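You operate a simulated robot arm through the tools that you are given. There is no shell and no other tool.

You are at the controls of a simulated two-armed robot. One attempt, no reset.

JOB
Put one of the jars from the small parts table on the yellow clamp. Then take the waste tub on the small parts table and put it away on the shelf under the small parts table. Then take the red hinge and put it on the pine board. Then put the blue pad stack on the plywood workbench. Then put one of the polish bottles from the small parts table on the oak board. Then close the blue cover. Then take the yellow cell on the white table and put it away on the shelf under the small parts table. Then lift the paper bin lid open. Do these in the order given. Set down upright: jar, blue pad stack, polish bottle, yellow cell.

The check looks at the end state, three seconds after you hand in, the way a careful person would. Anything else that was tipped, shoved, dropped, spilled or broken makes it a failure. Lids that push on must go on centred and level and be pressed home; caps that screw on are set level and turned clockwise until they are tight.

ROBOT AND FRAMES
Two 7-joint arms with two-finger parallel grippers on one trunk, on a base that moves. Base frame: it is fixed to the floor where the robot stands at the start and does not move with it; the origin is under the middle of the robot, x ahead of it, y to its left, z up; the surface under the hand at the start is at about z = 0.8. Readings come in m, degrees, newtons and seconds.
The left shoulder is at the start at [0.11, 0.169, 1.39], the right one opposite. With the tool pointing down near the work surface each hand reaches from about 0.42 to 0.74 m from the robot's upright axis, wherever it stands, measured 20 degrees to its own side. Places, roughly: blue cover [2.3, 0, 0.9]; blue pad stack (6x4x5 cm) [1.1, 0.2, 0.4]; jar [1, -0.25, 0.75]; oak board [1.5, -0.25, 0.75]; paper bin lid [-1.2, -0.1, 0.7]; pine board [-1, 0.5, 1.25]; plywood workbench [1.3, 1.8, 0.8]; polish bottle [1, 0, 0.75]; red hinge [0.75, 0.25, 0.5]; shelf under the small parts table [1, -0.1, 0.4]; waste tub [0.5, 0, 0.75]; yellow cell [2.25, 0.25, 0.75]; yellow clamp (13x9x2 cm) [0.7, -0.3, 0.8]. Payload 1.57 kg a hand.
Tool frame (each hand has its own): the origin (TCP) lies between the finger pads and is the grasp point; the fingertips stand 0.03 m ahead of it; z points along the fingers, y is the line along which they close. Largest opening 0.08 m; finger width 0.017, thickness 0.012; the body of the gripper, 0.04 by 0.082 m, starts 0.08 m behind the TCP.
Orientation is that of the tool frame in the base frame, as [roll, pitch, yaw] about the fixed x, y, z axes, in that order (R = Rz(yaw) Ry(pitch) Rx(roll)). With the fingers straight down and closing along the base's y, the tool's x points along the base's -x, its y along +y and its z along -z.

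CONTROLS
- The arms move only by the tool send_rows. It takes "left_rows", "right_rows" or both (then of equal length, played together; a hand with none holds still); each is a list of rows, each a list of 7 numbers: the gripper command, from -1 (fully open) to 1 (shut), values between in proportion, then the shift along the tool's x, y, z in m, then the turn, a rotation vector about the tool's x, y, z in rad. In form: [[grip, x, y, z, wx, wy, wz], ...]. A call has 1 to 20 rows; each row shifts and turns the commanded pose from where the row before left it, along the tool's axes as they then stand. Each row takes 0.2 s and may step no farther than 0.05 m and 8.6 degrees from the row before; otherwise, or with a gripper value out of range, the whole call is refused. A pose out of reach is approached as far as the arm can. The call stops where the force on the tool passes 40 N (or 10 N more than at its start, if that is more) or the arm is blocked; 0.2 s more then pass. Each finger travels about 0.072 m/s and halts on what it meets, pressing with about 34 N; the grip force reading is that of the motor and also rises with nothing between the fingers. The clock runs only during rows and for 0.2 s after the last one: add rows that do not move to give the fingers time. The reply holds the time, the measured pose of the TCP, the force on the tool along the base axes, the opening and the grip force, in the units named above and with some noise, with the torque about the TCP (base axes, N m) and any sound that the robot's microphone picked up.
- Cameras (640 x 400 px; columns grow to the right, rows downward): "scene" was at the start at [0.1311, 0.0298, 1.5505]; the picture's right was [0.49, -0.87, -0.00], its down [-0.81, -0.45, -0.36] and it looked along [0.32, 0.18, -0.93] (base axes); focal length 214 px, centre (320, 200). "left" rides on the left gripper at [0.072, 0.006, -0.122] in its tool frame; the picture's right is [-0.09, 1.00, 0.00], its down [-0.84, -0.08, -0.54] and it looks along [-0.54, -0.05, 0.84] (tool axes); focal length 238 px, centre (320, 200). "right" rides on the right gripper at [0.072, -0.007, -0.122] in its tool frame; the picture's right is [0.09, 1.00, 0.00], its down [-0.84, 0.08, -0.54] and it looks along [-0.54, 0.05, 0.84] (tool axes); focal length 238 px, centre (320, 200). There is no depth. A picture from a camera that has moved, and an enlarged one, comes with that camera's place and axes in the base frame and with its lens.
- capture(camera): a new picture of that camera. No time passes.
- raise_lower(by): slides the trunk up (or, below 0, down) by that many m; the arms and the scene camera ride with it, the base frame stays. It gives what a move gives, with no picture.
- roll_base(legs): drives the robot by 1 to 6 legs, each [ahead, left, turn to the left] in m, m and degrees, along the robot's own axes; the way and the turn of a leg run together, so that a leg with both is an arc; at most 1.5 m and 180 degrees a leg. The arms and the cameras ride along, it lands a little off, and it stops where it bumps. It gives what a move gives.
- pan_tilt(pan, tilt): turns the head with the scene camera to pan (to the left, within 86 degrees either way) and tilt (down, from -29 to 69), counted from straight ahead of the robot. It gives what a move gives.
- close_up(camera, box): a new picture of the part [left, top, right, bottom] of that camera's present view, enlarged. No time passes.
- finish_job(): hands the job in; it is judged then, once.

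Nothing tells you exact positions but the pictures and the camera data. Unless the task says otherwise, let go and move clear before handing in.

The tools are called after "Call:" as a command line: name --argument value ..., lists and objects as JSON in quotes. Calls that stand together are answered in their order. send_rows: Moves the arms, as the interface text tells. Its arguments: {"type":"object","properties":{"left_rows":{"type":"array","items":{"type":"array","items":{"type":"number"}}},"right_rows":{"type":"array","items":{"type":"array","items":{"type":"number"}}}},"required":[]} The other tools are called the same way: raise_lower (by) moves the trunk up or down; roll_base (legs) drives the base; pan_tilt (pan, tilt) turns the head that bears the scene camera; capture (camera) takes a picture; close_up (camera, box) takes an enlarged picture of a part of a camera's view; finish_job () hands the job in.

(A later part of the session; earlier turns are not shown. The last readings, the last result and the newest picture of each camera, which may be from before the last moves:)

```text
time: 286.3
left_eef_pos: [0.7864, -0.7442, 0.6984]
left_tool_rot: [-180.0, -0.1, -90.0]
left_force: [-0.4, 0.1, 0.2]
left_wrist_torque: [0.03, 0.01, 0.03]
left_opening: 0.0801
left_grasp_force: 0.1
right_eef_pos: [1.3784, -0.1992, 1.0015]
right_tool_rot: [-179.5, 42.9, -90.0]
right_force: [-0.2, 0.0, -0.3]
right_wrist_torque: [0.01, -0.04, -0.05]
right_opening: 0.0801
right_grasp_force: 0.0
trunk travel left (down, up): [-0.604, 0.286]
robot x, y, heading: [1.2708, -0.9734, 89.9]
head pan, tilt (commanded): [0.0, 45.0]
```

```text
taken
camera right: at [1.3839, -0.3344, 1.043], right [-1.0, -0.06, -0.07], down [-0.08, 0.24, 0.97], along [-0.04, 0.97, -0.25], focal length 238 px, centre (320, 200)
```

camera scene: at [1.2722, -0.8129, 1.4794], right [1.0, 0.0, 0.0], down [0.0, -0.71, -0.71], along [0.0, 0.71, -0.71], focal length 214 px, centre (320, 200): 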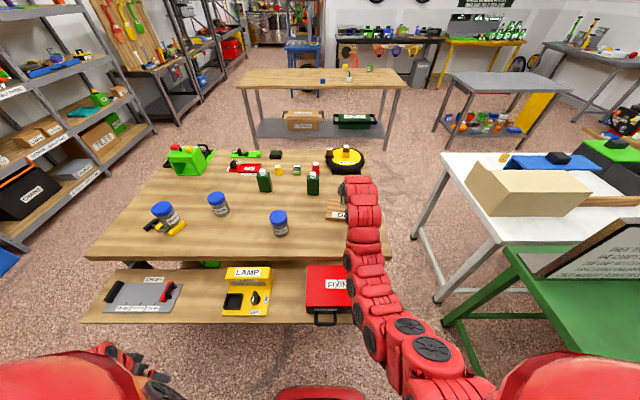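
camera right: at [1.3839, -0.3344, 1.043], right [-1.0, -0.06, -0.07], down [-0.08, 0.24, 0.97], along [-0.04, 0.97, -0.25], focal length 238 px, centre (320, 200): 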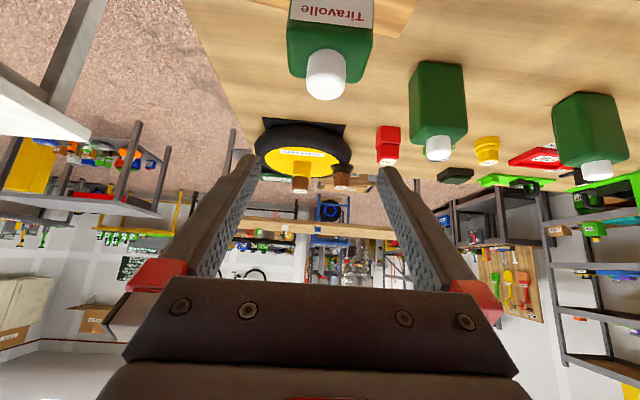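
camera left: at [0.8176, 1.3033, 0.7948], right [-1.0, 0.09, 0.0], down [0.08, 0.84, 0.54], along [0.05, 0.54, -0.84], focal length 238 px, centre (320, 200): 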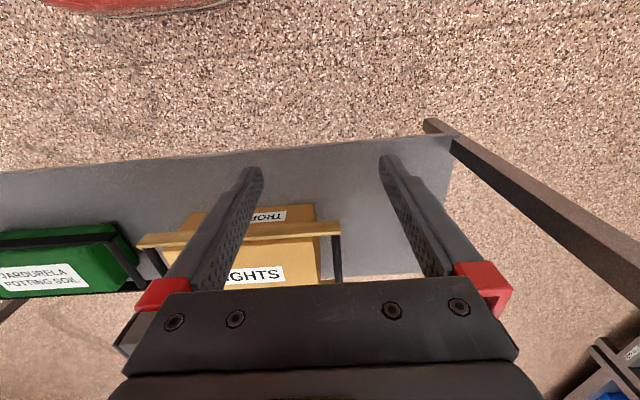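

Clear. Raise the trunk, back off, and verify; also look toward the blue cover from this side.

Call:
raise_lower --by 0.28

Call:
roll_base --legs '[[-0.22, 0, 0]]'

Call:
pan_tilt --pan -25 --tilt 35

Call:
capture --camera "scene"

Call:
close_up --camera "scene" --box '[110, 130, 350, 290]'

Call:
close_up --camera "scene" --box '[270, 130, 560, 330]'

```text
time: 289.2
left_eef_pos: [0.7849, -0.7454, 0.9781]
left_tool_rot: [-179.8, -0.1, -90.0]
left_force: [0.7, 0.1, 1.0]
left_wrist_torque: [-0.01, 0.01, 0.01]
left_opening: 0.08
left_grasp_force: 0.1
right_eef_pos: [1.3773, -0.1983, 1.2808]
right_tool_rot: [-179.5, 42.8, -90.0]
right_force: [0.7, -0.4, 0.6]
right_wrist_torque: [-0.01, 0.01, 0.01]
right_opening: 0.0801
right_grasp_force: 0.0
trunk travel left (down, up): [-0.884, 0.006]
robot x, y, heading: [1.2698, -0.9743, 89.9]
head pan, tilt (commanded): [0.0, 45.0]
```

```text
time: 290.9
left_eef_pos: [0.7869, -0.9589, 0.9785]
left_tool_rot: [-179.9, 0.0, -90.3]
left_force: [0.2, 0.4, 0.3]
left_wrist_torque: [-0.01, -0.01, 0.0]
left_opening: 0.08
left_grasp_force: 0.0
right_eef_pos: [1.3804, -0.4147, 1.2784]
right_tool_rot: [-179.5, 42.9, -90.1]
right_force: [0.9, 0.8, 0.1]
right_wrist_torque: [0.01, 0.02, -0.01]
right_opening: 0.0801
right_grasp_force: 0.0
trunk travel left (down, up): [-0.884, 0.006]
robot x, y, heading: [1.2682, -1.1969, 89.7]
head pan, tilt (commanded): [0.0, 45.0]
```

```text
time: 291.7
left_eef_pos: [0.7856, -0.9603, 0.979]
left_tool_rot: [-179.8, 0.0, -90.1]
left_force: [0.5, -0.4, 0.2]
left_wrist_torque: [-0.01, 0.03, -0.01]
left_opening: 0.0802
left_grasp_force: 0.1
right_eef_pos: [1.3802, -0.4169, 1.2804]
right_tool_rot: [-179.5, 43.1, -90.1]
right_force: [0.9, 0.4, 0.0]
right_wrist_torque: [0.01, 0.03, 0.0]
right_opening: 0.08
right_grasp_force: 0.0
trunk travel left (down, up): [-0.884, 0.006]
robot x, y, heading: [1.2681, -1.1942, 89.8]
head pan, tilt (commanded): [-25.0, 35.0]
```

```text
taken
camera scene: at [1.3092, -1.0318, 1.7741], right [0.91, -0.42, 0.0], down [-0.24, -0.52, -0.82], along [0.35, 0.74, -0.57], focal length 214 px, centre (320, 200)
```

scene: 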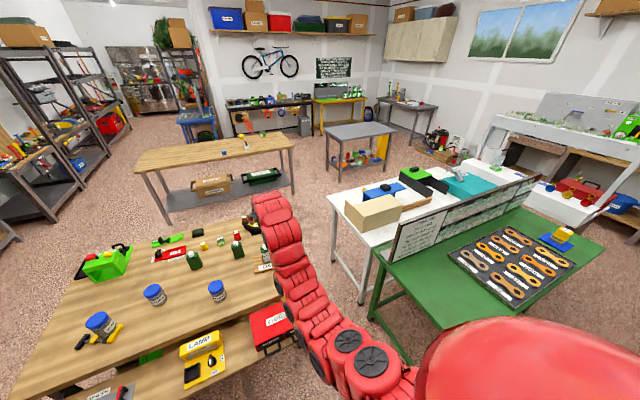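

```text
2.50 times, centred on (230, 210) of scene
camera zoom: at [1.3092, -1.0318, 1.7741], right [0.91, -0.42, 0.0], down [-0.24, -0.52, -0.82], along [0.35, 0.74, -0.57], focal length 536 px, centre (545, 175)
```

zoom: 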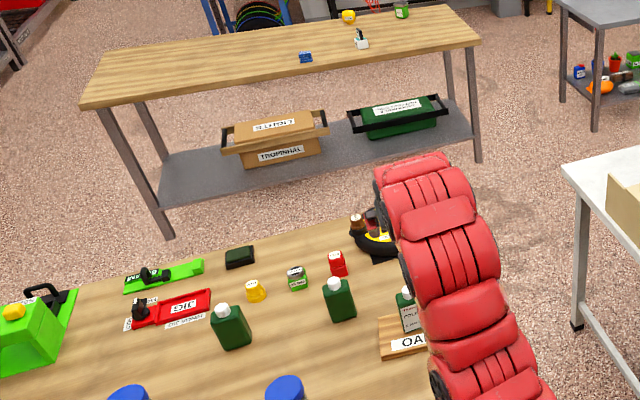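

```text
2.00 times, centred on (415, 230) of scene
camera zoom: at [1.3092, -1.0318, 1.7741], right [0.91, -0.42, 0.0], down [-0.24, -0.52, -0.82], along [0.35, 0.74, -0.57], focal length 429 px, centre (130, 140)
```

zoom: 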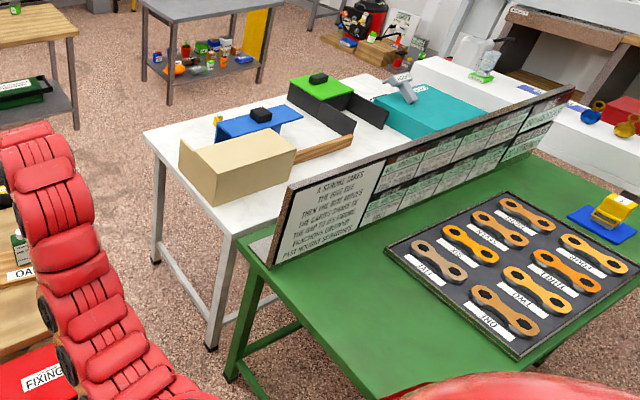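

The bottle is upright on the OAK board. Step 5 done. The blue cover on the white table is best reached from the left aisle, so I'll drive back around the front of the table.

Call:
roll_base --legs '[[0, 1.44, 0], [1.1, 0, 0], [1.1, 0, 0]]'

Call:
pan_tilt --pan -80 --tilt 30

Call:
capture --camera "scene"

```text
time: 309.2
left_eef_pos: [-0.668, 1.2181, 0.9785]
left_tool_rot: [-179.9, -0.1, -89.3]
left_force: [-1.4, -0.1, 0.8]
left_wrist_torque: [-0.01, 0.01, 0.02]
left_opening: 0.0799
left_grasp_force: 0.0
right_eef_pos: [-0.0828, 1.7695, 1.2805]
right_tool_rot: [-179.5, 43.0, -89.3]
right_force: [0.5, -0.7, 0.2]
right_wrist_torque: [0.02, 0.0, 0.04]
right_opening: 0.0797
right_grasp_force: 0.0
trunk travel left (down, up): [-0.884, 0.006]
robot x, y, heading: [-0.1773, 0.9904, 90.6]
head pan, tilt (commanded): [-25.0, 35.0]
```

```text
time: 310.5
left_eef_pos: [-0.6679, 1.2184, 0.9788]
left_tool_rot: [-179.9, 0.0, -89.4]
left_force: [-0.3, 0.2, -0.2]
left_wrist_torque: [-0.03, 0.03, 0.02]
left_opening: 0.08
left_grasp_force: 0.1
right_eef_pos: [-0.0837, 1.7698, 1.2804]
right_tool_rot: [-179.5, 42.9, -89.3]
right_force: [-0.1, 0.7, -0.6]
right_wrist_torque: [0.0, 0.01, 0.03]
right_opening: 0.0803
right_grasp_force: 0.0
trunk travel left (down, up): [-0.884, 0.006]
robot x, y, heading: [-0.1787, 0.9874, 90.9]
head pan, tilt (commanded): [-80.0, 30.0]
```

```text
taken
camera scene: at [-0.0916, 1.0908, 1.782], right [0.19, -0.98, 0.0], down [-0.49, -0.09, -0.87], along [0.85, 0.16, -0.5], focal length 214 px, centre (320, 200)
```

scene: 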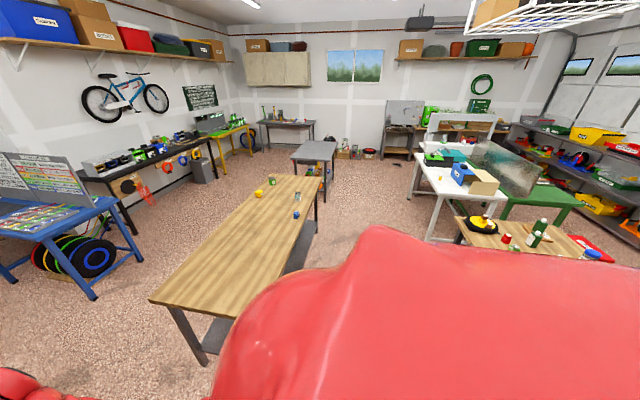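

The aisle is clear. Turn to face along it and drive toward the white table.

Call:
roll_base --legs '[[0, 0, -90.7], [1.5, 0, 0], [0.3, 0, 0]]'

Call:
pan_tilt --pan -50 --tilt 40

Call:
capture --camera "scene"

Call:
close_up --camera "scene" --box '[180, 110, 460, 290]'

```text
time: 323.5
left_eef_pos: [1.8697, 1.4109, 0.9788]
left_tool_rot: [-179.9, 0.1, 178.2]
left_force: [0.0, 1.1, 0.2]
left_wrist_torque: [0.0, 0.0, 0.01]
left_opening: 0.0801
left_grasp_force: 0.2
right_eef_pos: [2.3975, 0.8019, 1.2799]
right_tool_rot: [-179.5, 43.0, 178.3]
right_force: [-0.1, -0.2, 0.2]
right_wrist_torque: [0.04, 0.03, 0.03]
right_opening: 0.08
right_grasp_force: 0.2
trunk travel left (down, up): [-0.884, 0.006]
robot x, y, heading: [1.624, 0.9321, -1.9]
head pan, tilt (commanded): [-80.0, 30.0]
```

```text
time: 324.4
left_eef_pos: [1.8712, 1.4108, 0.9791]
left_tool_rot: [-179.9, 0.0, 178.2]
left_force: [-0.4, -0.4, -0.1]
left_wrist_torque: [-0.01, 0.01, -0.01]
left_opening: 0.0801
left_grasp_force: 0.1
right_eef_pos: [2.3972, 0.8019, 1.2818]
right_tool_rot: [-179.6, 43.0, 178.3]
right_force: [-0.7, 0.5, 0.7]
right_wrist_torque: [0.02, 0.01, 0.01]
right_opening: 0.0801
right_grasp_force: 0.0
trunk travel left (down, up): [-0.884, 0.006]
robot x, y, heading: [1.6216, 0.934, -1.8]
head pan, tilt (commanded): [-50.0, 40.0]
```

```text
taken
camera scene: at [1.7576, 0.8668, 1.7667], right [-0.79, -0.62, 0.0], down [-0.4, 0.51, -0.77], along [0.47, -0.6, -0.64], focal length 214 px, centre (320, 200)
```

scene: 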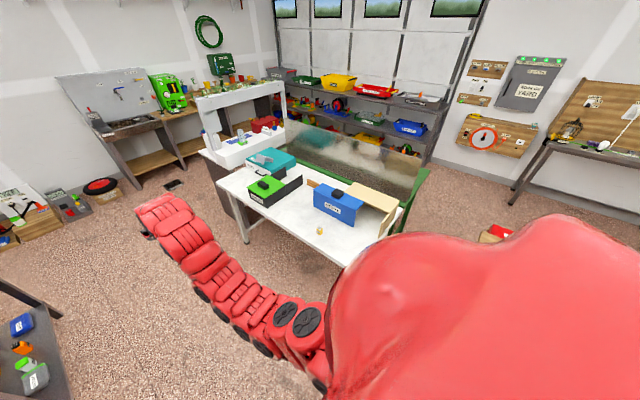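

```text
2.22 times, centred on (320, 200) of scene
camera zoom: at [1.7576, 0.8668, 1.7667], right [-0.79, -0.62, 0.0], down [-0.4, 0.51, -0.77], along [0.47, -0.6, -0.64], focal length 477 px, centre (320, 200)
```

zoom: 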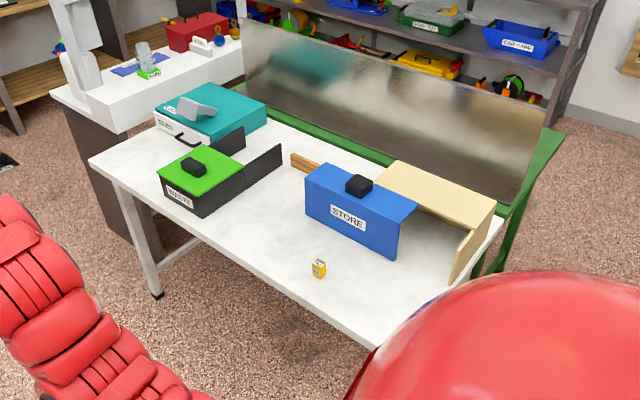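

I see the STORE box with a sliding blue cover and the yellow cell at (2.31, 0.17). I'll drive to face it squarely.

Call:
roll_base --legs '[[0.7, 0.03, 0], [0, 0, -88.2]]'

Call:
pan_tilt --pan 0 --tilt 45

Call:
capture --camera "scene"

Call:
close_up --camera "scene" --box '[180, 110, 440, 270]'

Call:
capture --camera "right"

```text
time: 332.1
left_eef_pos: [2.816, 0.705, 0.9774]
left_tool_rot: [-179.9, 0.0, 89.7]
left_force: [-0.4, -0.1, -1.1]
left_wrist_torque: [0.01, 0.0, 0.02]
left_opening: 0.08
left_grasp_force: 0.0
right_eef_pos: [2.2201, 0.1631, 1.2802]
right_tool_rot: [-179.5, 43.0, 89.7]
right_force: [-0.4, -0.4, 0.1]
right_wrist_torque: [0.03, 0.0, -0.01]
right_opening: 0.08
right_grasp_force: 0.1
trunk travel left (down, up): [-0.884, 0.006]
robot x, y, heading: [2.3349, 0.9391, -90.6]
head pan, tilt (commanded): [-50.0, 40.0]
```

```text
time: 333.2
left_eef_pos: [2.8168, 0.7036, 0.9791]
left_tool_rot: [180.0, 0.0, 89.6]
left_force: [0.3, -0.6, 0.3]
left_wrist_torque: [0.02, 0.01, 0.02]
left_opening: 0.0802
left_grasp_force: 0.0
right_eef_pos: [2.2207, 0.1611, 1.2791]
right_tool_rot: [-179.5, 43.0, 89.6]
right_force: [0.3, -0.4, -0.5]
right_wrist_torque: [-0.01, 0.01, -0.01]
right_opening: 0.0798
right_grasp_force: 0.1
trunk travel left (down, up): [-0.884, 0.006]
robot x, y, heading: [2.3315, 0.9393, -90.4]
head pan, tilt (commanded): [0.0, 45.0]
```

```text
taken
camera scene: at [2.3341, 0.7802, 1.7594], right [-1.0, 0.01, 0.0], down [0.01, 0.71, -0.71], along [-0.01, -0.71, -0.71], focal length 214 px, centre (320, 200)
```

scene: 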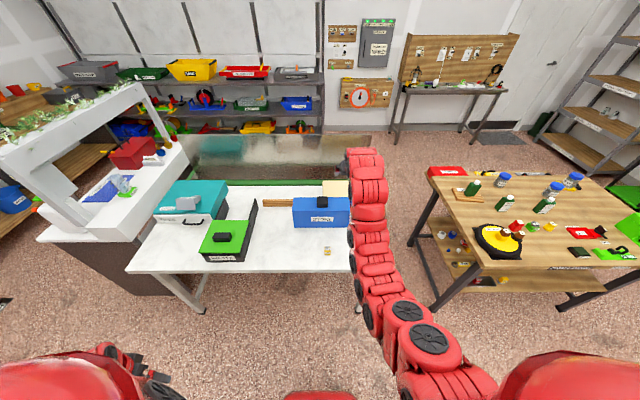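

```text
2.46 times, centred on (310, 190) of scene
camera zoom: at [2.3341, 0.7802, 1.7594], right [-1.0, 0.01, 0.0], down [0.01, 0.71, -0.71], along [-0.01, -0.71, -0.71], focal length 528 px, centre (345, 225)
```

zoom: 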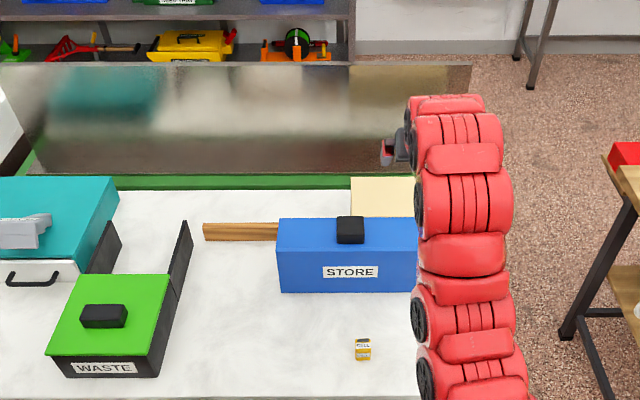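

```text
taken
camera right: at [2.216, 0.2981, 1.323], right [1.0, 0.06, -0.07], down [0.08, -0.24, 0.97], along [0.04, -0.97, -0.25], focal length 238 px, centre (320, 200)
```

right: 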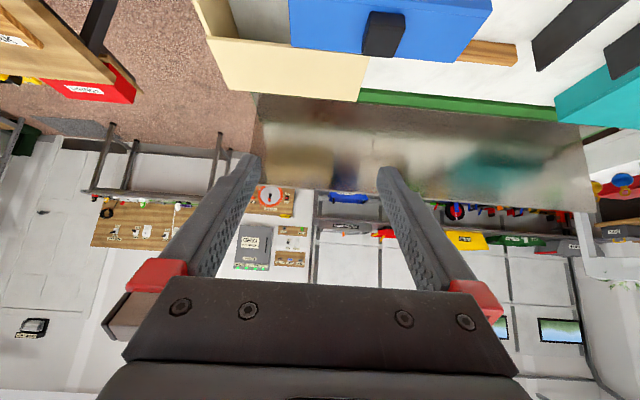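

The wrist camera shows the tan box opening with the blue cover slid to +x. Let me zoom there.

Call:
close_up --camera "right" --box '[170, 0, 560, 130]'

Call:
pan_tilt --pan 20 --tilt 50

Call:
capture --camera "scene"

```text
1.64 times, centred on (365, 65) of right
camera zoom: at [2.216, 0.2981, 1.323], right [1.0, 0.06, -0.07], down [0.08, -0.24, 0.97], along [0.04, -0.97, -0.25], focal length 391 px, centre (246, 422)
```

zoom: 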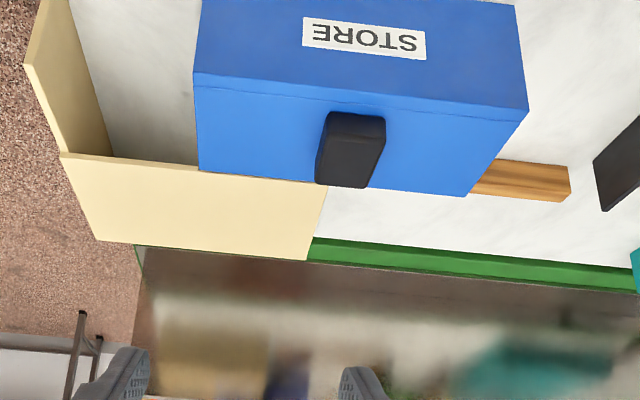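

```text
time: 334.1
left_eef_pos: [2.8152, 0.7043, 0.9791]
left_tool_rot: [-179.9, 0.0, 89.6]
left_force: [0.4, 0.1, -0.2]
left_wrist_torque: [-0.02, 0.01, 0.03]
left_opening: 0.08
left_grasp_force: 0.1
right_eef_pos: [2.2219, 0.1621, 1.2803]
right_tool_rot: [-179.4, 43.0, 89.6]
right_force: [-0.3, -0.2, -0.1]
right_wrist_torque: [0.02, -0.01, -0.01]
right_opening: 0.0801
right_grasp_force: 0.1
trunk travel left (down, up): [-0.884, 0.006]
robot x, y, heading: [2.3386, 0.9354, -90.5]
head pan, tilt (commanded): [20.0, 50.0]
```

```text
taken
camera scene: at [2.3605, 0.789, 1.7525], right [-0.94, -0.34, 0.0], down [-0.26, 0.72, -0.64], along [0.22, -0.61, -0.77], focal length 214 px, centre (320, 200)
```

scene: 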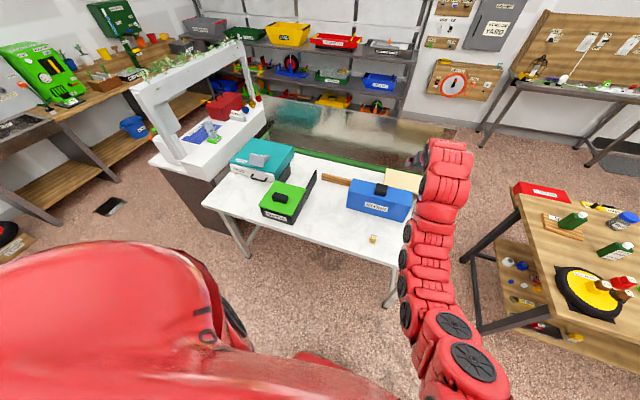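

The geometry is clear: the tan housing runs x≈1.985–2.32 with its end wall at x≈1.99; the blue cover (x 2.16–2.495, top z≈0.90) must slide about 0.16 m toward −x. I'll position to grip the black knob at about (2.32, −0.045).

Call:
roll_base --legs '[[0.2, 0.098, 0.4]]'

Call:
raise_lower --by -0.27

Call:
capture --camera "right"

Call:
pan_tilt --pan 0 --tilt 45

Call:
close_up --camera "scene" --box '[220, 110, 480, 310]'

```text
time: 335.8
left_eef_pos: [2.9144, 0.5136, 0.9782]
left_tool_rot: [179.9, 0.0, 90.0]
left_force: [0.4, 0.4, 0.4]
left_wrist_torque: [-0.01, 0.0, -0.03]
left_opening: 0.0801
left_grasp_force: 0.2
right_eef_pos: [2.3235, -0.032, 1.2813]
right_tool_rot: [-179.5, 43.0, 90.1]
right_force: [0.3, -0.6, -0.5]
right_wrist_torque: [-0.01, -0.01, 0.01]
right_opening: 0.08
right_grasp_force: 0.1
trunk travel left (down, up): [-0.884, 0.006]
robot x, y, heading: [2.43, 0.7413, -90.1]
head pan, tilt (commanded): [20.0, 50.0]
```

```text
time: 338.5
left_eef_pos: [2.9159, 0.5122, 0.7074]
left_tool_rot: [-179.9, 0.0, 90.0]
left_force: [0.4, 0.4, -0.1]
left_wrist_torque: [0.01, -0.02, -0.01]
left_opening: 0.08
left_grasp_force: 0.0
right_eef_pos: [2.3228, -0.0343, 1.0123]
right_tool_rot: [-179.5, 43.0, 90.0]
right_force: [-0.5, 0.1, -0.6]
right_wrist_torque: [0.0, -0.02, 0.01]
right_opening: 0.0801
right_grasp_force: 0.1
trunk travel left (down, up): [-0.614, 0.276]
robot x, y, heading: [2.4291, 0.7448, -89.9]
head pan, tilt (commanded): [20.0, 50.0]
```

```text
taken
camera right: at [2.3176, 0.1029, 1.0532], right [1.0, 0.06, -0.07], down [0.08, -0.24, 0.97], along [0.04, -0.97, -0.25], focal length 238 px, centre (320, 200)
```

right: 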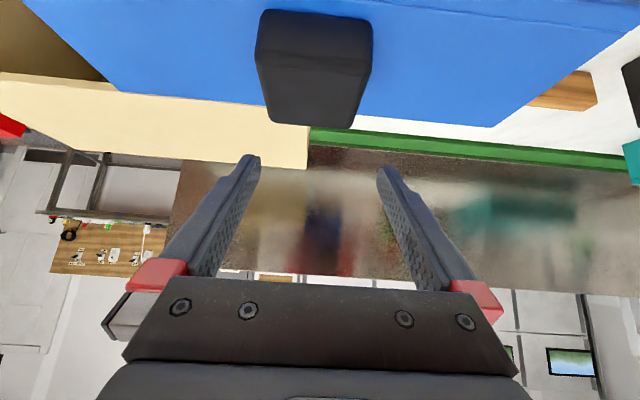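

```text
time: 339.3
left_eef_pos: [2.9155, 0.5133, 0.7084]
left_tool_rot: [-179.9, 0.0, 90.0]
left_force: [0.7, -0.4, 0.0]
left_wrist_torque: [-0.02, -0.01, -0.02]
left_opening: 0.0799
left_grasp_force: 0.0
right_eef_pos: [2.3225, -0.0335, 1.0111]
right_tool_rot: [-179.5, 43.0, 90.1]
right_force: [-0.4, 0.1, 0.5]
right_wrist_torque: [0.0, -0.03, 0.01]
right_opening: 0.08
right_grasp_force: 0.1
trunk travel left (down, up): [-0.614, 0.276]
robot x, y, heading: [2.4321, 0.7488, -89.8]
head pan, tilt (commanded): [0.0, 45.0]
```

```text
2.00 times, centred on (350, 210) of scene
camera zoom: at [2.4326, 0.5859, 1.4893], right [-1.0, 0.0, 0.0], down [0.0, 0.71, -0.71], along [0.0, -0.71, -0.71], focal length 429 px, centre (260, 180)
```

zoom: 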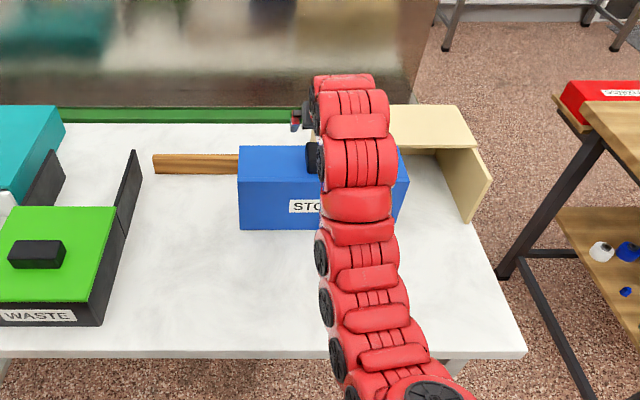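

Call:
close_up --camera "right" --box '[200, 0, 440, 150]'

Call:
close_up --camera "scene" --box '[320, 150, 420, 230]'

```text
2.67 times, centred on (320, 75) of right
camera zoom: at [2.3177, 0.1029, 1.0531], right [1.0, 0.06, -0.07], down [0.08, -0.24, 0.97], along [0.04, -0.97, -0.25], focal length 636 px, centre (320, 533)
```

zoom: 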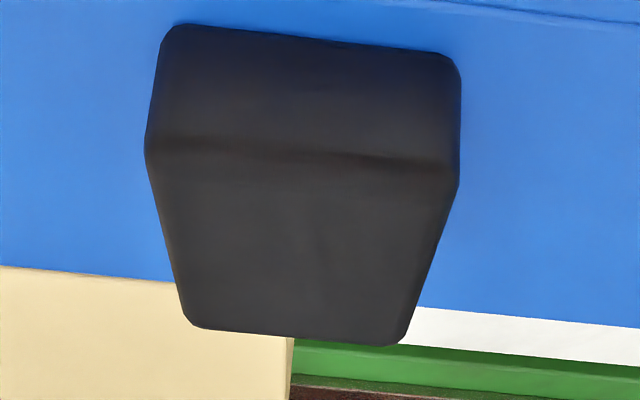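

```text
5.00 times, centred on (370, 190) of scene
camera zoom: at [2.4326, 0.5859, 1.4893], right [-1.0, 0.0, 0.0], down [0.0, 0.71, -0.71], along [0.0, -0.71, -0.71], focal length 1072 px, centre (70, 250)
```

zoom: 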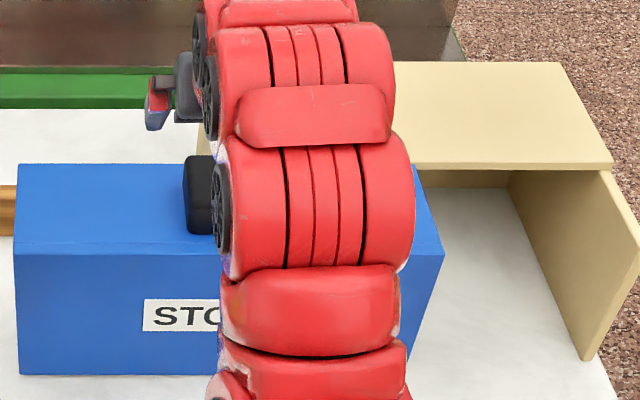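

The knob is a wide block (~7 cm), so rather than gripping I'll push it: closed fingertips placed on its +x side, then slide toward −x. Positioning first.

Call:
send_rows --right_rows '[[1, 0, 0.02, 0, 0, 0, 0], [1, 0, 0.02, 0, 0, 0, 0], [1, -0.0084, 0.02, 0.0078, 0, 0, 0], [1, 0, 0, 0, 0, 0, 0], [1, 0, 0, 0, 0, 0, 0], [1, 0.0137, 0, 0.0146, 0, 0, 0], [1, 0.0137, 0, 0.0146, 0, 0, 0], [1, 0, 0, 0, 0, 0, 0]]'

Call:
capture --camera "right"

Call:
close_up --camera "scene" --box '[270, 130, 430, 250]'

```text
time: 341.1
left_eef_pos: [2.9152, 0.5133, 0.708]
left_tool_rot: [-179.9, 0.0, 90.2]
left_force: [-0.5, -0.7, -0.1]
left_wrist_torque: [0.0, 0.01, 0.02]
left_opening: 0.0799
left_grasp_force: 0.1
right_eef_pos: [2.3824, -0.0445, 0.9707]
right_tool_rot: [-179.5, 43.0, 90.2]
right_force: [-0.4, -0.5, -0.1]
right_wrist_torque: [0.01, 0.02, 0.0]
right_opening: 0.0
right_grasp_force: 21.2
trunk travel left (down, up): [-0.614, 0.276]
robot x, y, heading: [2.4331, 0.7458, -90.1]
head pan, tilt (commanded): [0.0, 45.0]
```

```text
taken
camera right: at [2.3773, 0.0918, 1.0118], right [1.0, 0.06, -0.07], down [0.08, -0.24, 0.97], along [0.04, -0.97, -0.25], focal length 238 px, centre (320, 200)
```

right: 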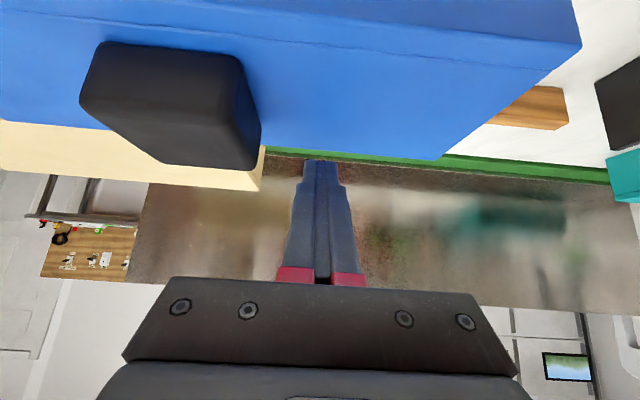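

```text
3.33 times, centred on (350, 190) of scene
camera zoom: at [2.4325, 0.586, 1.4894], right [-1.0, 0.0, 0.0], down [0.0, 0.71, -0.71], along [0.0, -0.71, -0.71], focal length 715 px, centre (220, 233)
```

zoom: 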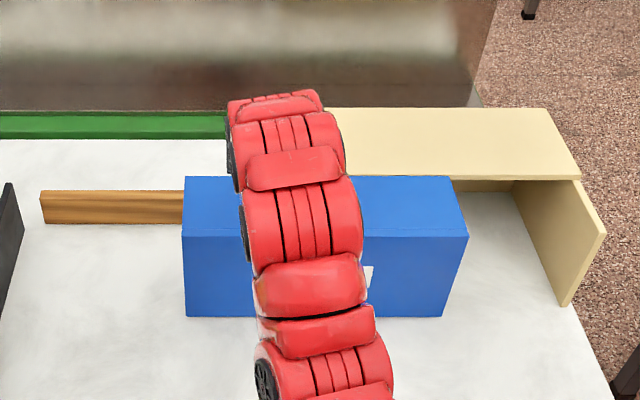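

Fingers are just right of the knob (its +x face at x≈2.346). Lower to knob height, then push toward −x in small steps.

Call:
send_rows --right_rows '[[1, 0.0099, 0, 0.0106, 0, 0, 0], [1, 0.0085, 0, 0.009, 0, 0, 0], [1, 0, 0, 0, 0, 0, 0]]'

Call:
send_rows --right_rows '[[1, 0, -0.01, 0, 0, 0, 0], [1, 0, -0.01, 0, 0, 0, 0], [1, 0, -0.01, 0, 0, 0, 0], [1, 0, -0.01, 0, 0, 0, 0], [1, 0, 0, 0, 0, 0, 0]]'

Call:
capture --camera "right"

```text
time: 341.9
left_eef_pos: [2.9162, 0.513, 0.7079]
left_tool_rot: [-179.8, 0.1, 90.1]
left_force: [-0.5, 0.2, 0.6]
left_wrist_torque: [0.03, -0.03, 0.01]
left_opening: 0.08
left_grasp_force: 0.0
right_eef_pos: [2.3824, -0.0459, 0.955]
right_tool_rot: [-179.7, 44.5, 89.8]
right_force: [0.4, 0.9, 13.7]
right_wrist_torque: [-0.15, 0.0, 0.04]
right_opening: 0.0002
right_grasp_force: 20.8
trunk travel left (down, up): [-0.614, 0.276]
robot x, y, heading: [2.4299, 0.7455, -90.3]
head pan, tilt (commanded): [0.0, 45.0]
stopped in row 3 (right hand): the force on the tool passed its limit at 42 N (the readings are from after the stop); the commanded pose is now the measured one
```

```text
time: 343.1
left_eef_pos: [2.9151, 0.5135, 0.7086]
left_tool_rot: [180.0, 0.2, 90.0]
left_force: [0.3, 0.6, 0.3]
left_wrist_torque: [0.01, 0.0, 0.0]
left_opening: 0.0802
left_grasp_force: 0.0
right_eef_pos: [2.3427, -0.0453, 0.9537]
right_tool_rot: [-179.8, 44.5, 89.9]
right_force: [1.9, -13.0, 30.7]
right_wrist_torque: [-0.81, -0.02, 0.01]
right_opening: 0.0
right_grasp_force: 21.4
trunk travel left (down, up): [-0.614, 0.276]
robot x, y, heading: [2.4309, 0.7466, -89.8]
head pan, tilt (commanded): [0.0, 45.0]
```

```text
taken
camera right: at [2.3371, 0.0916, 0.9939], right [1.0, 0.06, -0.07], down [0.08, -0.22, 0.97], along [0.04, -0.97, -0.22], focal length 238 px, centre (320, 200)
```

right: 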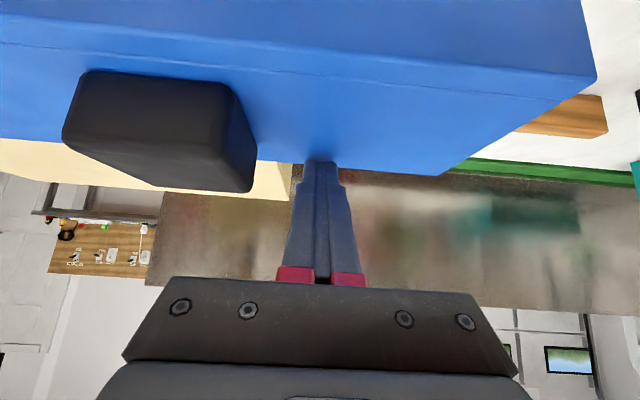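

The fingertips touched the cover top (it's at z≈0.927), and friction already dragged the cover ~4 cm in the right direction. I'll lift a few millimetres and push on the knob's side.

Call:
send_rows --right_rows '[[1, -0.005, 0, -0.005, 0, 0, 0], [1, 0, 0, 0, 0, 0, 0]]'

Call:
send_rows --right_rows '[[1, 0, -0.01, 0, 0, 0, 0], [1, 0, -0.01, 0, 0, 0, 0], [1, 0, -0.01, 0, 0, 0, 0], [1, 0, -0.01, 0, 0, 0, 0], [1, 0, -0.01, 0, 0, 0, 0], [1, 0, 0, 0, 0, 0, 0]]'

Call:
capture --camera "right"

Call:
capture --camera "scene"

```text
time: 343.7
left_eef_pos: [2.9168, 0.5135, 0.7076]
left_tool_rot: [-179.9, 0.1, 90.0]
left_force: [0.2, 0.6, 1.0]
left_wrist_torque: [0.02, 0.0, -0.01]
left_opening: 0.0803
left_grasp_force: 0.1
right_eef_pos: [2.3423, -0.0454, 0.9555]
right_tool_rot: [-179.7, 43.6, 89.9]
right_force: [-0.8, 0.1, -0.8]
right_wrist_torque: [0.0, -0.01, 0.0]
right_opening: 0.0001
right_grasp_force: 21.0
trunk travel left (down, up): [-0.614, 0.276]
robot x, y, heading: [2.4298, 0.7457, -90.1]
head pan, tilt (commanded): [0.0, 45.0]
```

```text
time: 345.1
left_eef_pos: [2.9158, 0.5131, 0.708]
left_tool_rot: [-179.9, -0.1, 90.2]
left_force: [-0.8, -1.0, -0.3]
left_wrist_torque: [0.0, 0.04, -0.02]
left_opening: 0.0799
left_grasp_force: 0.0
right_eef_pos: [2.2933, -0.0471, 0.9581]
right_tool_rot: [-179.7, 44.1, 89.9]
right_force: [1.1, -0.2, -0.1]
right_wrist_torque: [-0.02, 0.0, -0.04]
right_opening: 0.0
right_grasp_force: 21.3
trunk travel left (down, up): [-0.614, 0.276]
robot x, y, heading: [2.4286, 0.746, -90.1]
head pan, tilt (commanded): [0.0, 45.0]
```

```text
taken
camera right: at [2.2876, 0.0907, 0.9978], right [1.0, 0.06, -0.07], down [0.08, -0.23, 0.97], along [0.04, -0.97, -0.23], focal length 238 px, centre (320, 200)
```

right: 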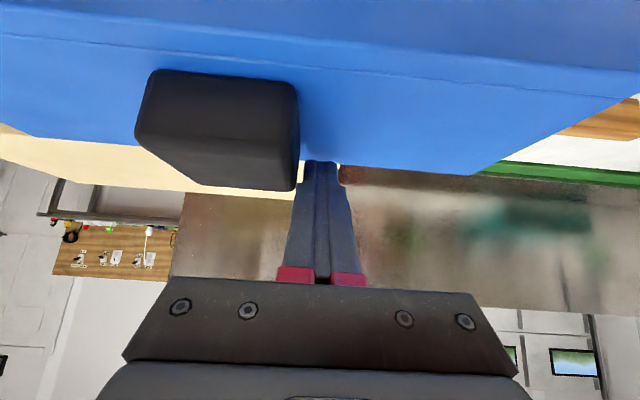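

```text
taken
camera scene: at [2.4328, 0.5857, 1.4893], right [-1.0, 0.0, 0.0], down [0.0, 0.71, -0.71], along [0.0, -0.71, -0.71], focal length 214 px, centre (320, 200)
```

scene: 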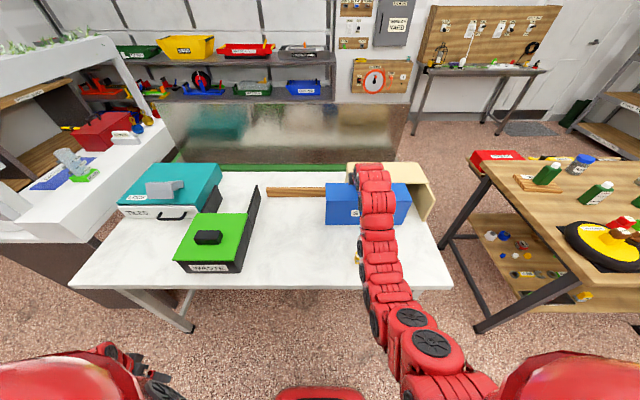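

Finger is against the knob now. Continue pushing toward −x in small steps.

Call:
send_rows --right_rows '[[1, 0, -0.01, 0, 0, 0, 0], [1, 0, -0.01, 0, 0, 0, 0], [1, 0, -0.01, 0, 0, 0, 0], [1, 0, -0.01, 0, 0, 0, 0], [1, 0, -0.01, 0, 0, 0, 0], [1, 0, 0, 0, 0, 0, 0]]'

Call:
capture --camera "scene"

Call:
capture --camera "right"

```text
time: 346.5
left_eef_pos: [2.9153, 0.5121, 0.7086]
left_tool_rot: [-179.8, 0.0, 90.2]
left_force: [-0.3, -0.2, 0.1]
left_wrist_torque: [-0.01, -0.03, 0.0]
left_opening: 0.0801
left_grasp_force: 0.0
right_eef_pos: [2.2431, -0.047, 0.9591]
right_tool_rot: [-179.7, 44.0, 89.9]
right_force: [0.8, 1.0, -0.2]
right_wrist_torque: [0.01, 0.05, -0.06]
right_opening: 0.0
right_grasp_force: 21.6
trunk travel left (down, up): [-0.614, 0.276]
robot x, y, heading: [2.4304, 0.7471, -89.8]
head pan, tilt (commanded): [0.0, 45.0]
```

```text
taken
camera scene: at [2.4326, 0.5858, 1.4894], right [-1.0, 0.0, 0.0], down [0.0, 0.71, -0.71], along [0.0, -0.71, -0.71], focal length 214 px, centre (320, 200)
```

scene: 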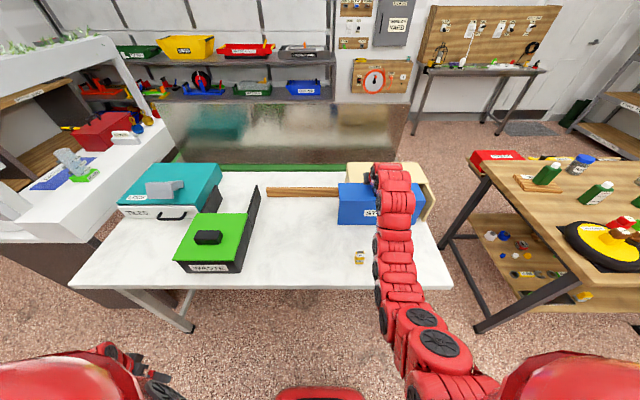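

```text
taken
camera right: at [2.2367, 0.0905, 0.9989], right [1.0, 0.06, -0.07], down [0.08, -0.23, 0.97], along [0.04, -0.97, -0.23], focal length 238 px, centre (320, 200)
```

right: 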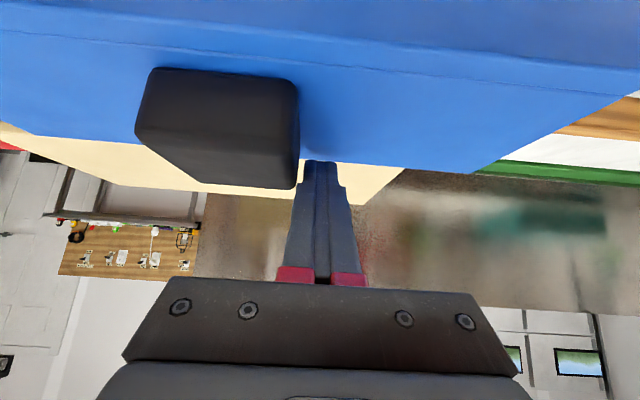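

Call:
send_rows --right_rows '[[1, 0, -0.008, 0, 0, 0, 0], [1, 0, -0.008, 0, 0, 0, 0], [1, 0, -0.008, 0, 0, 0, 0], [1, 0, -0.006, 0, 0, 0, 0], [1, 0, 0, 0, 0, 0, 0]]'

Call:
close_up --camera "scene" --box '[310, 140, 470, 260]'

```text
time: 347.7
left_eef_pos: [2.9151, 0.5125, 0.709]
left_tool_rot: [-179.9, 0.0, 90.1]
left_force: [-0.1, -0.5, -0.1]
left_wrist_torque: [0.01, -0.01, 0.0]
left_opening: 0.08
left_grasp_force: 0.1
right_eef_pos: [2.2114, -0.0475, 0.9589]
right_tool_rot: [-179.8, 44.0, 89.8]
right_force: [-0.1, 0.2, 0.9]
right_wrist_torque: [-0.03, 0.01, 0.01]
right_opening: 0.0
right_grasp_force: 21.6
trunk travel left (down, up): [-0.614, 0.276]
robot x, y, heading: [2.4323, 0.745, -90.0]
head pan, tilt (commanded): [0.0, 45.0]
```

```text
3.33 times, centred on (390, 200) of scene
camera zoom: at [2.4326, 0.5858, 1.4893], right [-1.0, 0.0, 0.0], down [0.0, 0.71, -0.71], along [0.0, -0.71, -0.71], focal length 715 px, centre (87, 200)
```

zoom: 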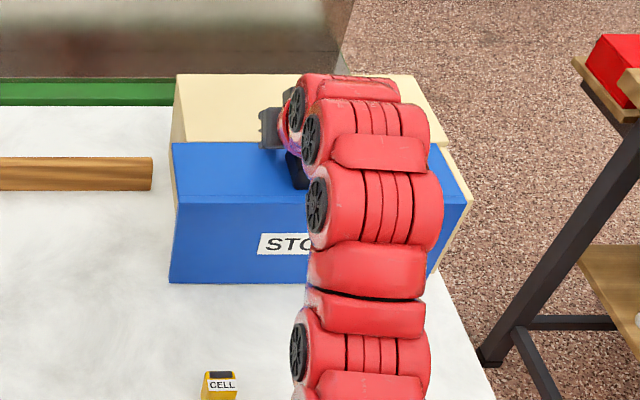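

Nearly closed. Push gently until it meets the stop.

Call:
send_rows --right_rows '[[1, 0, -0.003, 0, 0, 0, 0], [1, 0, -0.003, 0, 0, 0, 0], [1, 0, 0, 0, 0, 0, 0]]'

Call:
send_rows --right_rows '[[1, 0, -0.003, 0, 0, 0, 0], [1, 0, -0.003, 0, 0, 0, 0], [1, 0, 0, 0, 0, 0, 0]]'

Call:
close_up --camera "scene" --box '[310, 140, 470, 260]'

```text
time: 348.5
left_eef_pos: [2.9159, 0.5118, 0.7069]
left_tool_rot: [-179.9, 0.0, 90.0]
left_force: [-0.1, -0.7, 0.1]
left_wrist_torque: [0.01, -0.02, 0.01]
left_opening: 0.0799
left_grasp_force: 0.0
right_eef_pos: [2.2084, -0.0462, 0.9576]
right_tool_rot: [-179.7, 44.0, 89.9]
right_force: [1.3, 0.3, 0.4]
right_wrist_torque: [0.0, -0.02, -0.01]
right_opening: 0.0
right_grasp_force: 21.6
trunk travel left (down, up): [-0.614, 0.276]
robot x, y, heading: [2.4284, 0.7445, -90.0]
head pan, tilt (commanded): [0.0, 45.0]
```

```text
time: 349.3
left_eef_pos: [2.9149, 0.5129, 0.7084]
left_tool_rot: [-179.9, 0.0, 90.1]
left_force: [0.4, -1.1, -0.1]
left_wrist_torque: [0.01, 0.03, 0.01]
left_opening: 0.0804
left_grasp_force: 0.0
right_eef_pos: [2.2011, -0.0452, 0.9591]
right_tool_rot: [-179.7, 44.1, 89.9]
right_force: [0.5, 0.8, 0.2]
right_wrist_torque: [-0.01, -0.01, 0.01]
right_opening: 0.0
right_grasp_force: 21.3
trunk travel left (down, up): [-0.614, 0.276]
robot x, y, heading: [2.4305, 0.7437, -89.8]
head pan, tilt (commanded): [0.0, 45.0]
```

```text
3.33 times, centred on (390, 200) of scene
camera zoom: at [2.4326, 0.5858, 1.4893], right [-1.0, 0.0, 0.0], down [0.0, 0.71, -0.71], along [0.0, -0.71, -0.71], focal length 715 px, centre (87, 200)
```

zoom: 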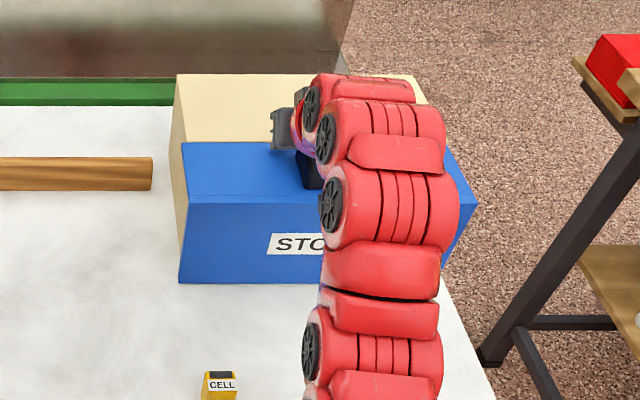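

Let me lift the hand away and inspect the cover's alignment.

Call:
send_rows --right_rows '[[1, 0, 0.012, 0, 0, 0, 0], [1, -0.0273, 0, -0.0292, 0, 0, 0], [1, -0.0273, 0, -0.0292, 0, 0, 0], [1, -0.0273, 0, -0.0292, 0, 0, 0], [1, 0, 0.04, 0, 0, 0, 0], [1, 0, 0.04, 0, 0, 0, 0], [1, 0, 0.04, 0, 0, 0, 0], [1, 0, 0.04, 0, 0, 0, 0], [1, 0, 0, 0, 0, 0, 0]]'

Call:
capture --camera "right"

Call:
close_up --camera "scene" --box '[310, 140, 470, 260]'

```text
time: 351.3
left_eef_pos: [2.9153, 0.5121, 0.7081]
left_tool_rot: [180.0, 0.0, 90.0]
left_force: [0.0, -0.6, 0.3]
left_wrist_torque: [-0.02, -0.02, -0.01]
left_opening: 0.0803
left_grasp_force: 0.0
right_eef_pos: [2.3722, -0.0452, 1.0772]
right_tool_rot: [-179.7, 44.0, 89.8]
right_force: [1.1, -0.1, 0.8]
right_wrist_torque: [0.02, -0.01, 0.03]
right_opening: 0.0001
right_grasp_force: 21.1
trunk travel left (down, up): [-0.614, 0.276]
robot x, y, heading: [2.4292, 0.7458, -89.9]
head pan, tilt (commanded): [0.0, 45.0]
```

```text
taken
camera right: at [2.367, 0.0913, 1.1172], right [1.0, 0.06, -0.07], down [0.08, -0.23, 0.97], along [0.04, -0.97, -0.23], focal length 238 px, centre (320, 200)
```

right: 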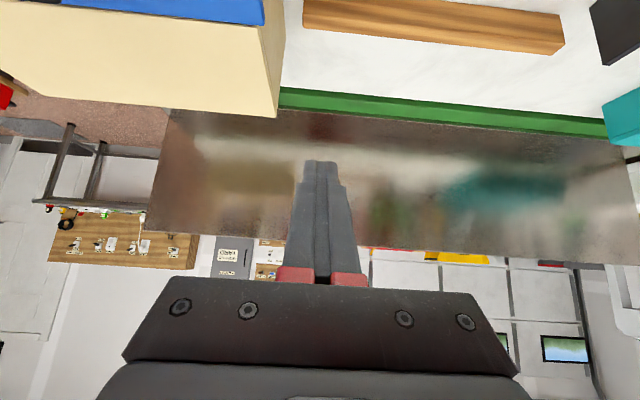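

```text
3.33 times, centred on (390, 200) of scene
camera zoom: at [2.4316, 0.5857, 1.4893], right [-1.0, 0.0, 0.0], down [0.0, 0.71, -0.71], along [0.0, -0.71, -0.71], focal length 715 px, centre (87, 200)
```

zoom: 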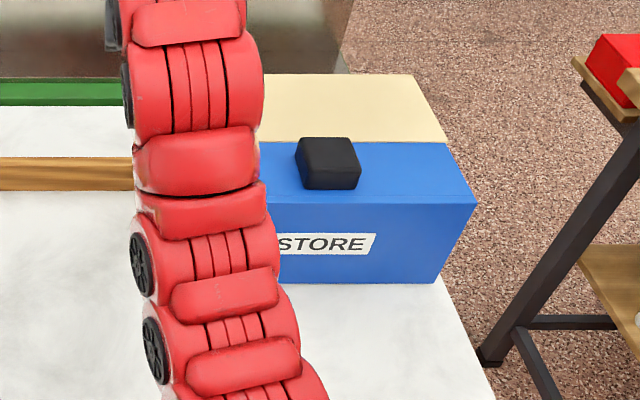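

Call:
send_rows --right_rows '[[1, 0, 0, 0, 0, 0, 0], [1, -0.02, -0.04, -0.01, 0, 0, 0], [1, -0.02, -0.04, -0.01, 0, 0, 0], [1, -0.02, -0.04, -0.01, 0, 0, 0], [1, 0, -0.04, 0, 0, 0, 0], [1, 0, -0.04, 0, 0, 0, 0], [1, 0, 0, 0, 0, 0, 0]]'

Call:
capture --camera "right"

Call:
close_up --camera "scene" --box '[310, 140, 470, 260]'

```text
time: 352.9
left_eef_pos: [2.9147, 0.5121, 0.7087]
left_tool_rot: [-179.8, 0.0, 90.2]
left_force: [0.5, -0.2, -0.6]
left_wrist_torque: [0.0, 0.04, 0.0]
left_opening: 0.0799
left_grasp_force: 0.2
right_eef_pos: [2.1751, -0.0654, 1.1406]
right_tool_rot: [-179.6, 43.9, 89.9]
right_force: [-0.4, -0.2, 0.8]
right_wrist_torque: [-0.01, 0.01, -0.01]
right_opening: 0.0001
right_grasp_force: 21.2
trunk travel left (down, up): [-0.614, 0.276]
robot x, y, heading: [2.4284, 0.7456, -89.9]
head pan, tilt (commanded): [0.0, 45.0]
```

```text
taken
camera right: at [2.1694, 0.0718, 1.181], right [1.0, 0.06, -0.07], down [0.08, -0.23, 0.97], along [0.04, -0.97, -0.23], focal length 238 px, centre (320, 200)
```

right: 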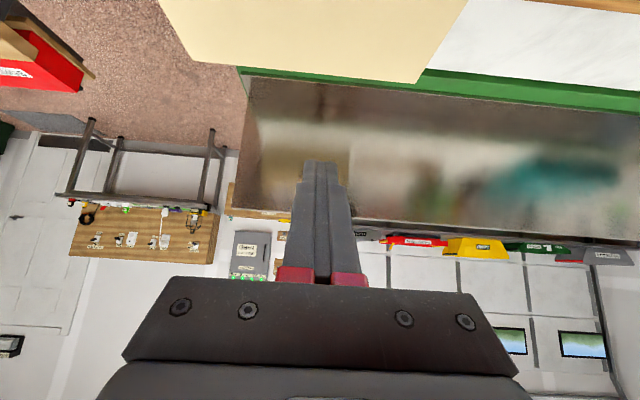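

```text
3.33 times, centred on (390, 200) of scene
camera zoom: at [2.4334, 0.5857, 1.4893], right [-1.0, 0.0, 0.0], down [0.0, 0.71, -0.71], along [0.0, -0.71, -0.71], focal length 715 px, centre (87, 200)
```

zoom: 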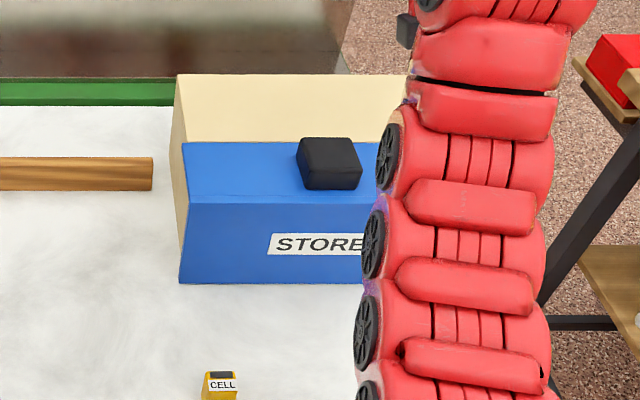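

The cover's ends are within ~7 mm of the housing's ends and I haven't felt a stop yet. I'll go back beside the knob and push on until it stops.

Call:
send_rows --right_rows '[[1, 0.0072, 0.025, -0.007, 0, 0, 0], [1, 0.0073, 0.025, -0.007, 0, 0, 0], [1, 0.025, 0, 0.026, 0, 0, 0], [1, 0.025, 0, 0.026, 0, 0, 0], [1, 0.025, 0, 0.026, 0, 0, 0], [1, 0.025, 0, 0.026, 0, 0, 0], [1, 0, 0, 0, 0, 0, 0]]'

Call:
capture --camera "right"

```text
time: 354.5
left_eef_pos: [2.9145, 0.513, 0.7076]
left_tool_rot: [-179.9, 0.0, 90.0]
left_force: [0.9, 0.2, 0.5]
left_wrist_torque: [-0.01, 0.03, 0.0]
left_opening: 0.0797
left_grasp_force: 0.0
right_eef_pos: [2.2225, -0.0465, 0.9956]
right_tool_rot: [-179.7, 44.0, 89.9]
right_force: [-0.1, 0.9, -0.1]
right_wrist_torque: [-0.02, 0.01, -0.05]
right_opening: 0.0
right_grasp_force: 21.1
trunk travel left (down, up): [-0.614, 0.276]
robot x, y, heading: [2.4315, 0.7408, -89.7]
head pan, tilt (commanded): [0.0, 45.0]
```

```text
taken
camera right: at [2.2173, 0.0903, 1.0364], right [1.0, 0.06, -0.07], down [0.08, -0.23, 0.97], along [0.04, -0.97, -0.23], focal length 238 px, centre (320, 200)
```

right: 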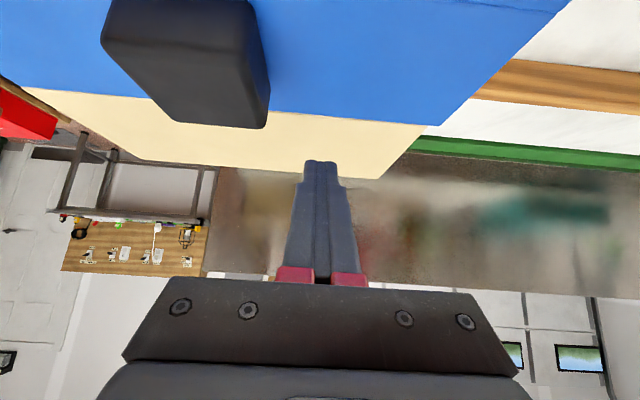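

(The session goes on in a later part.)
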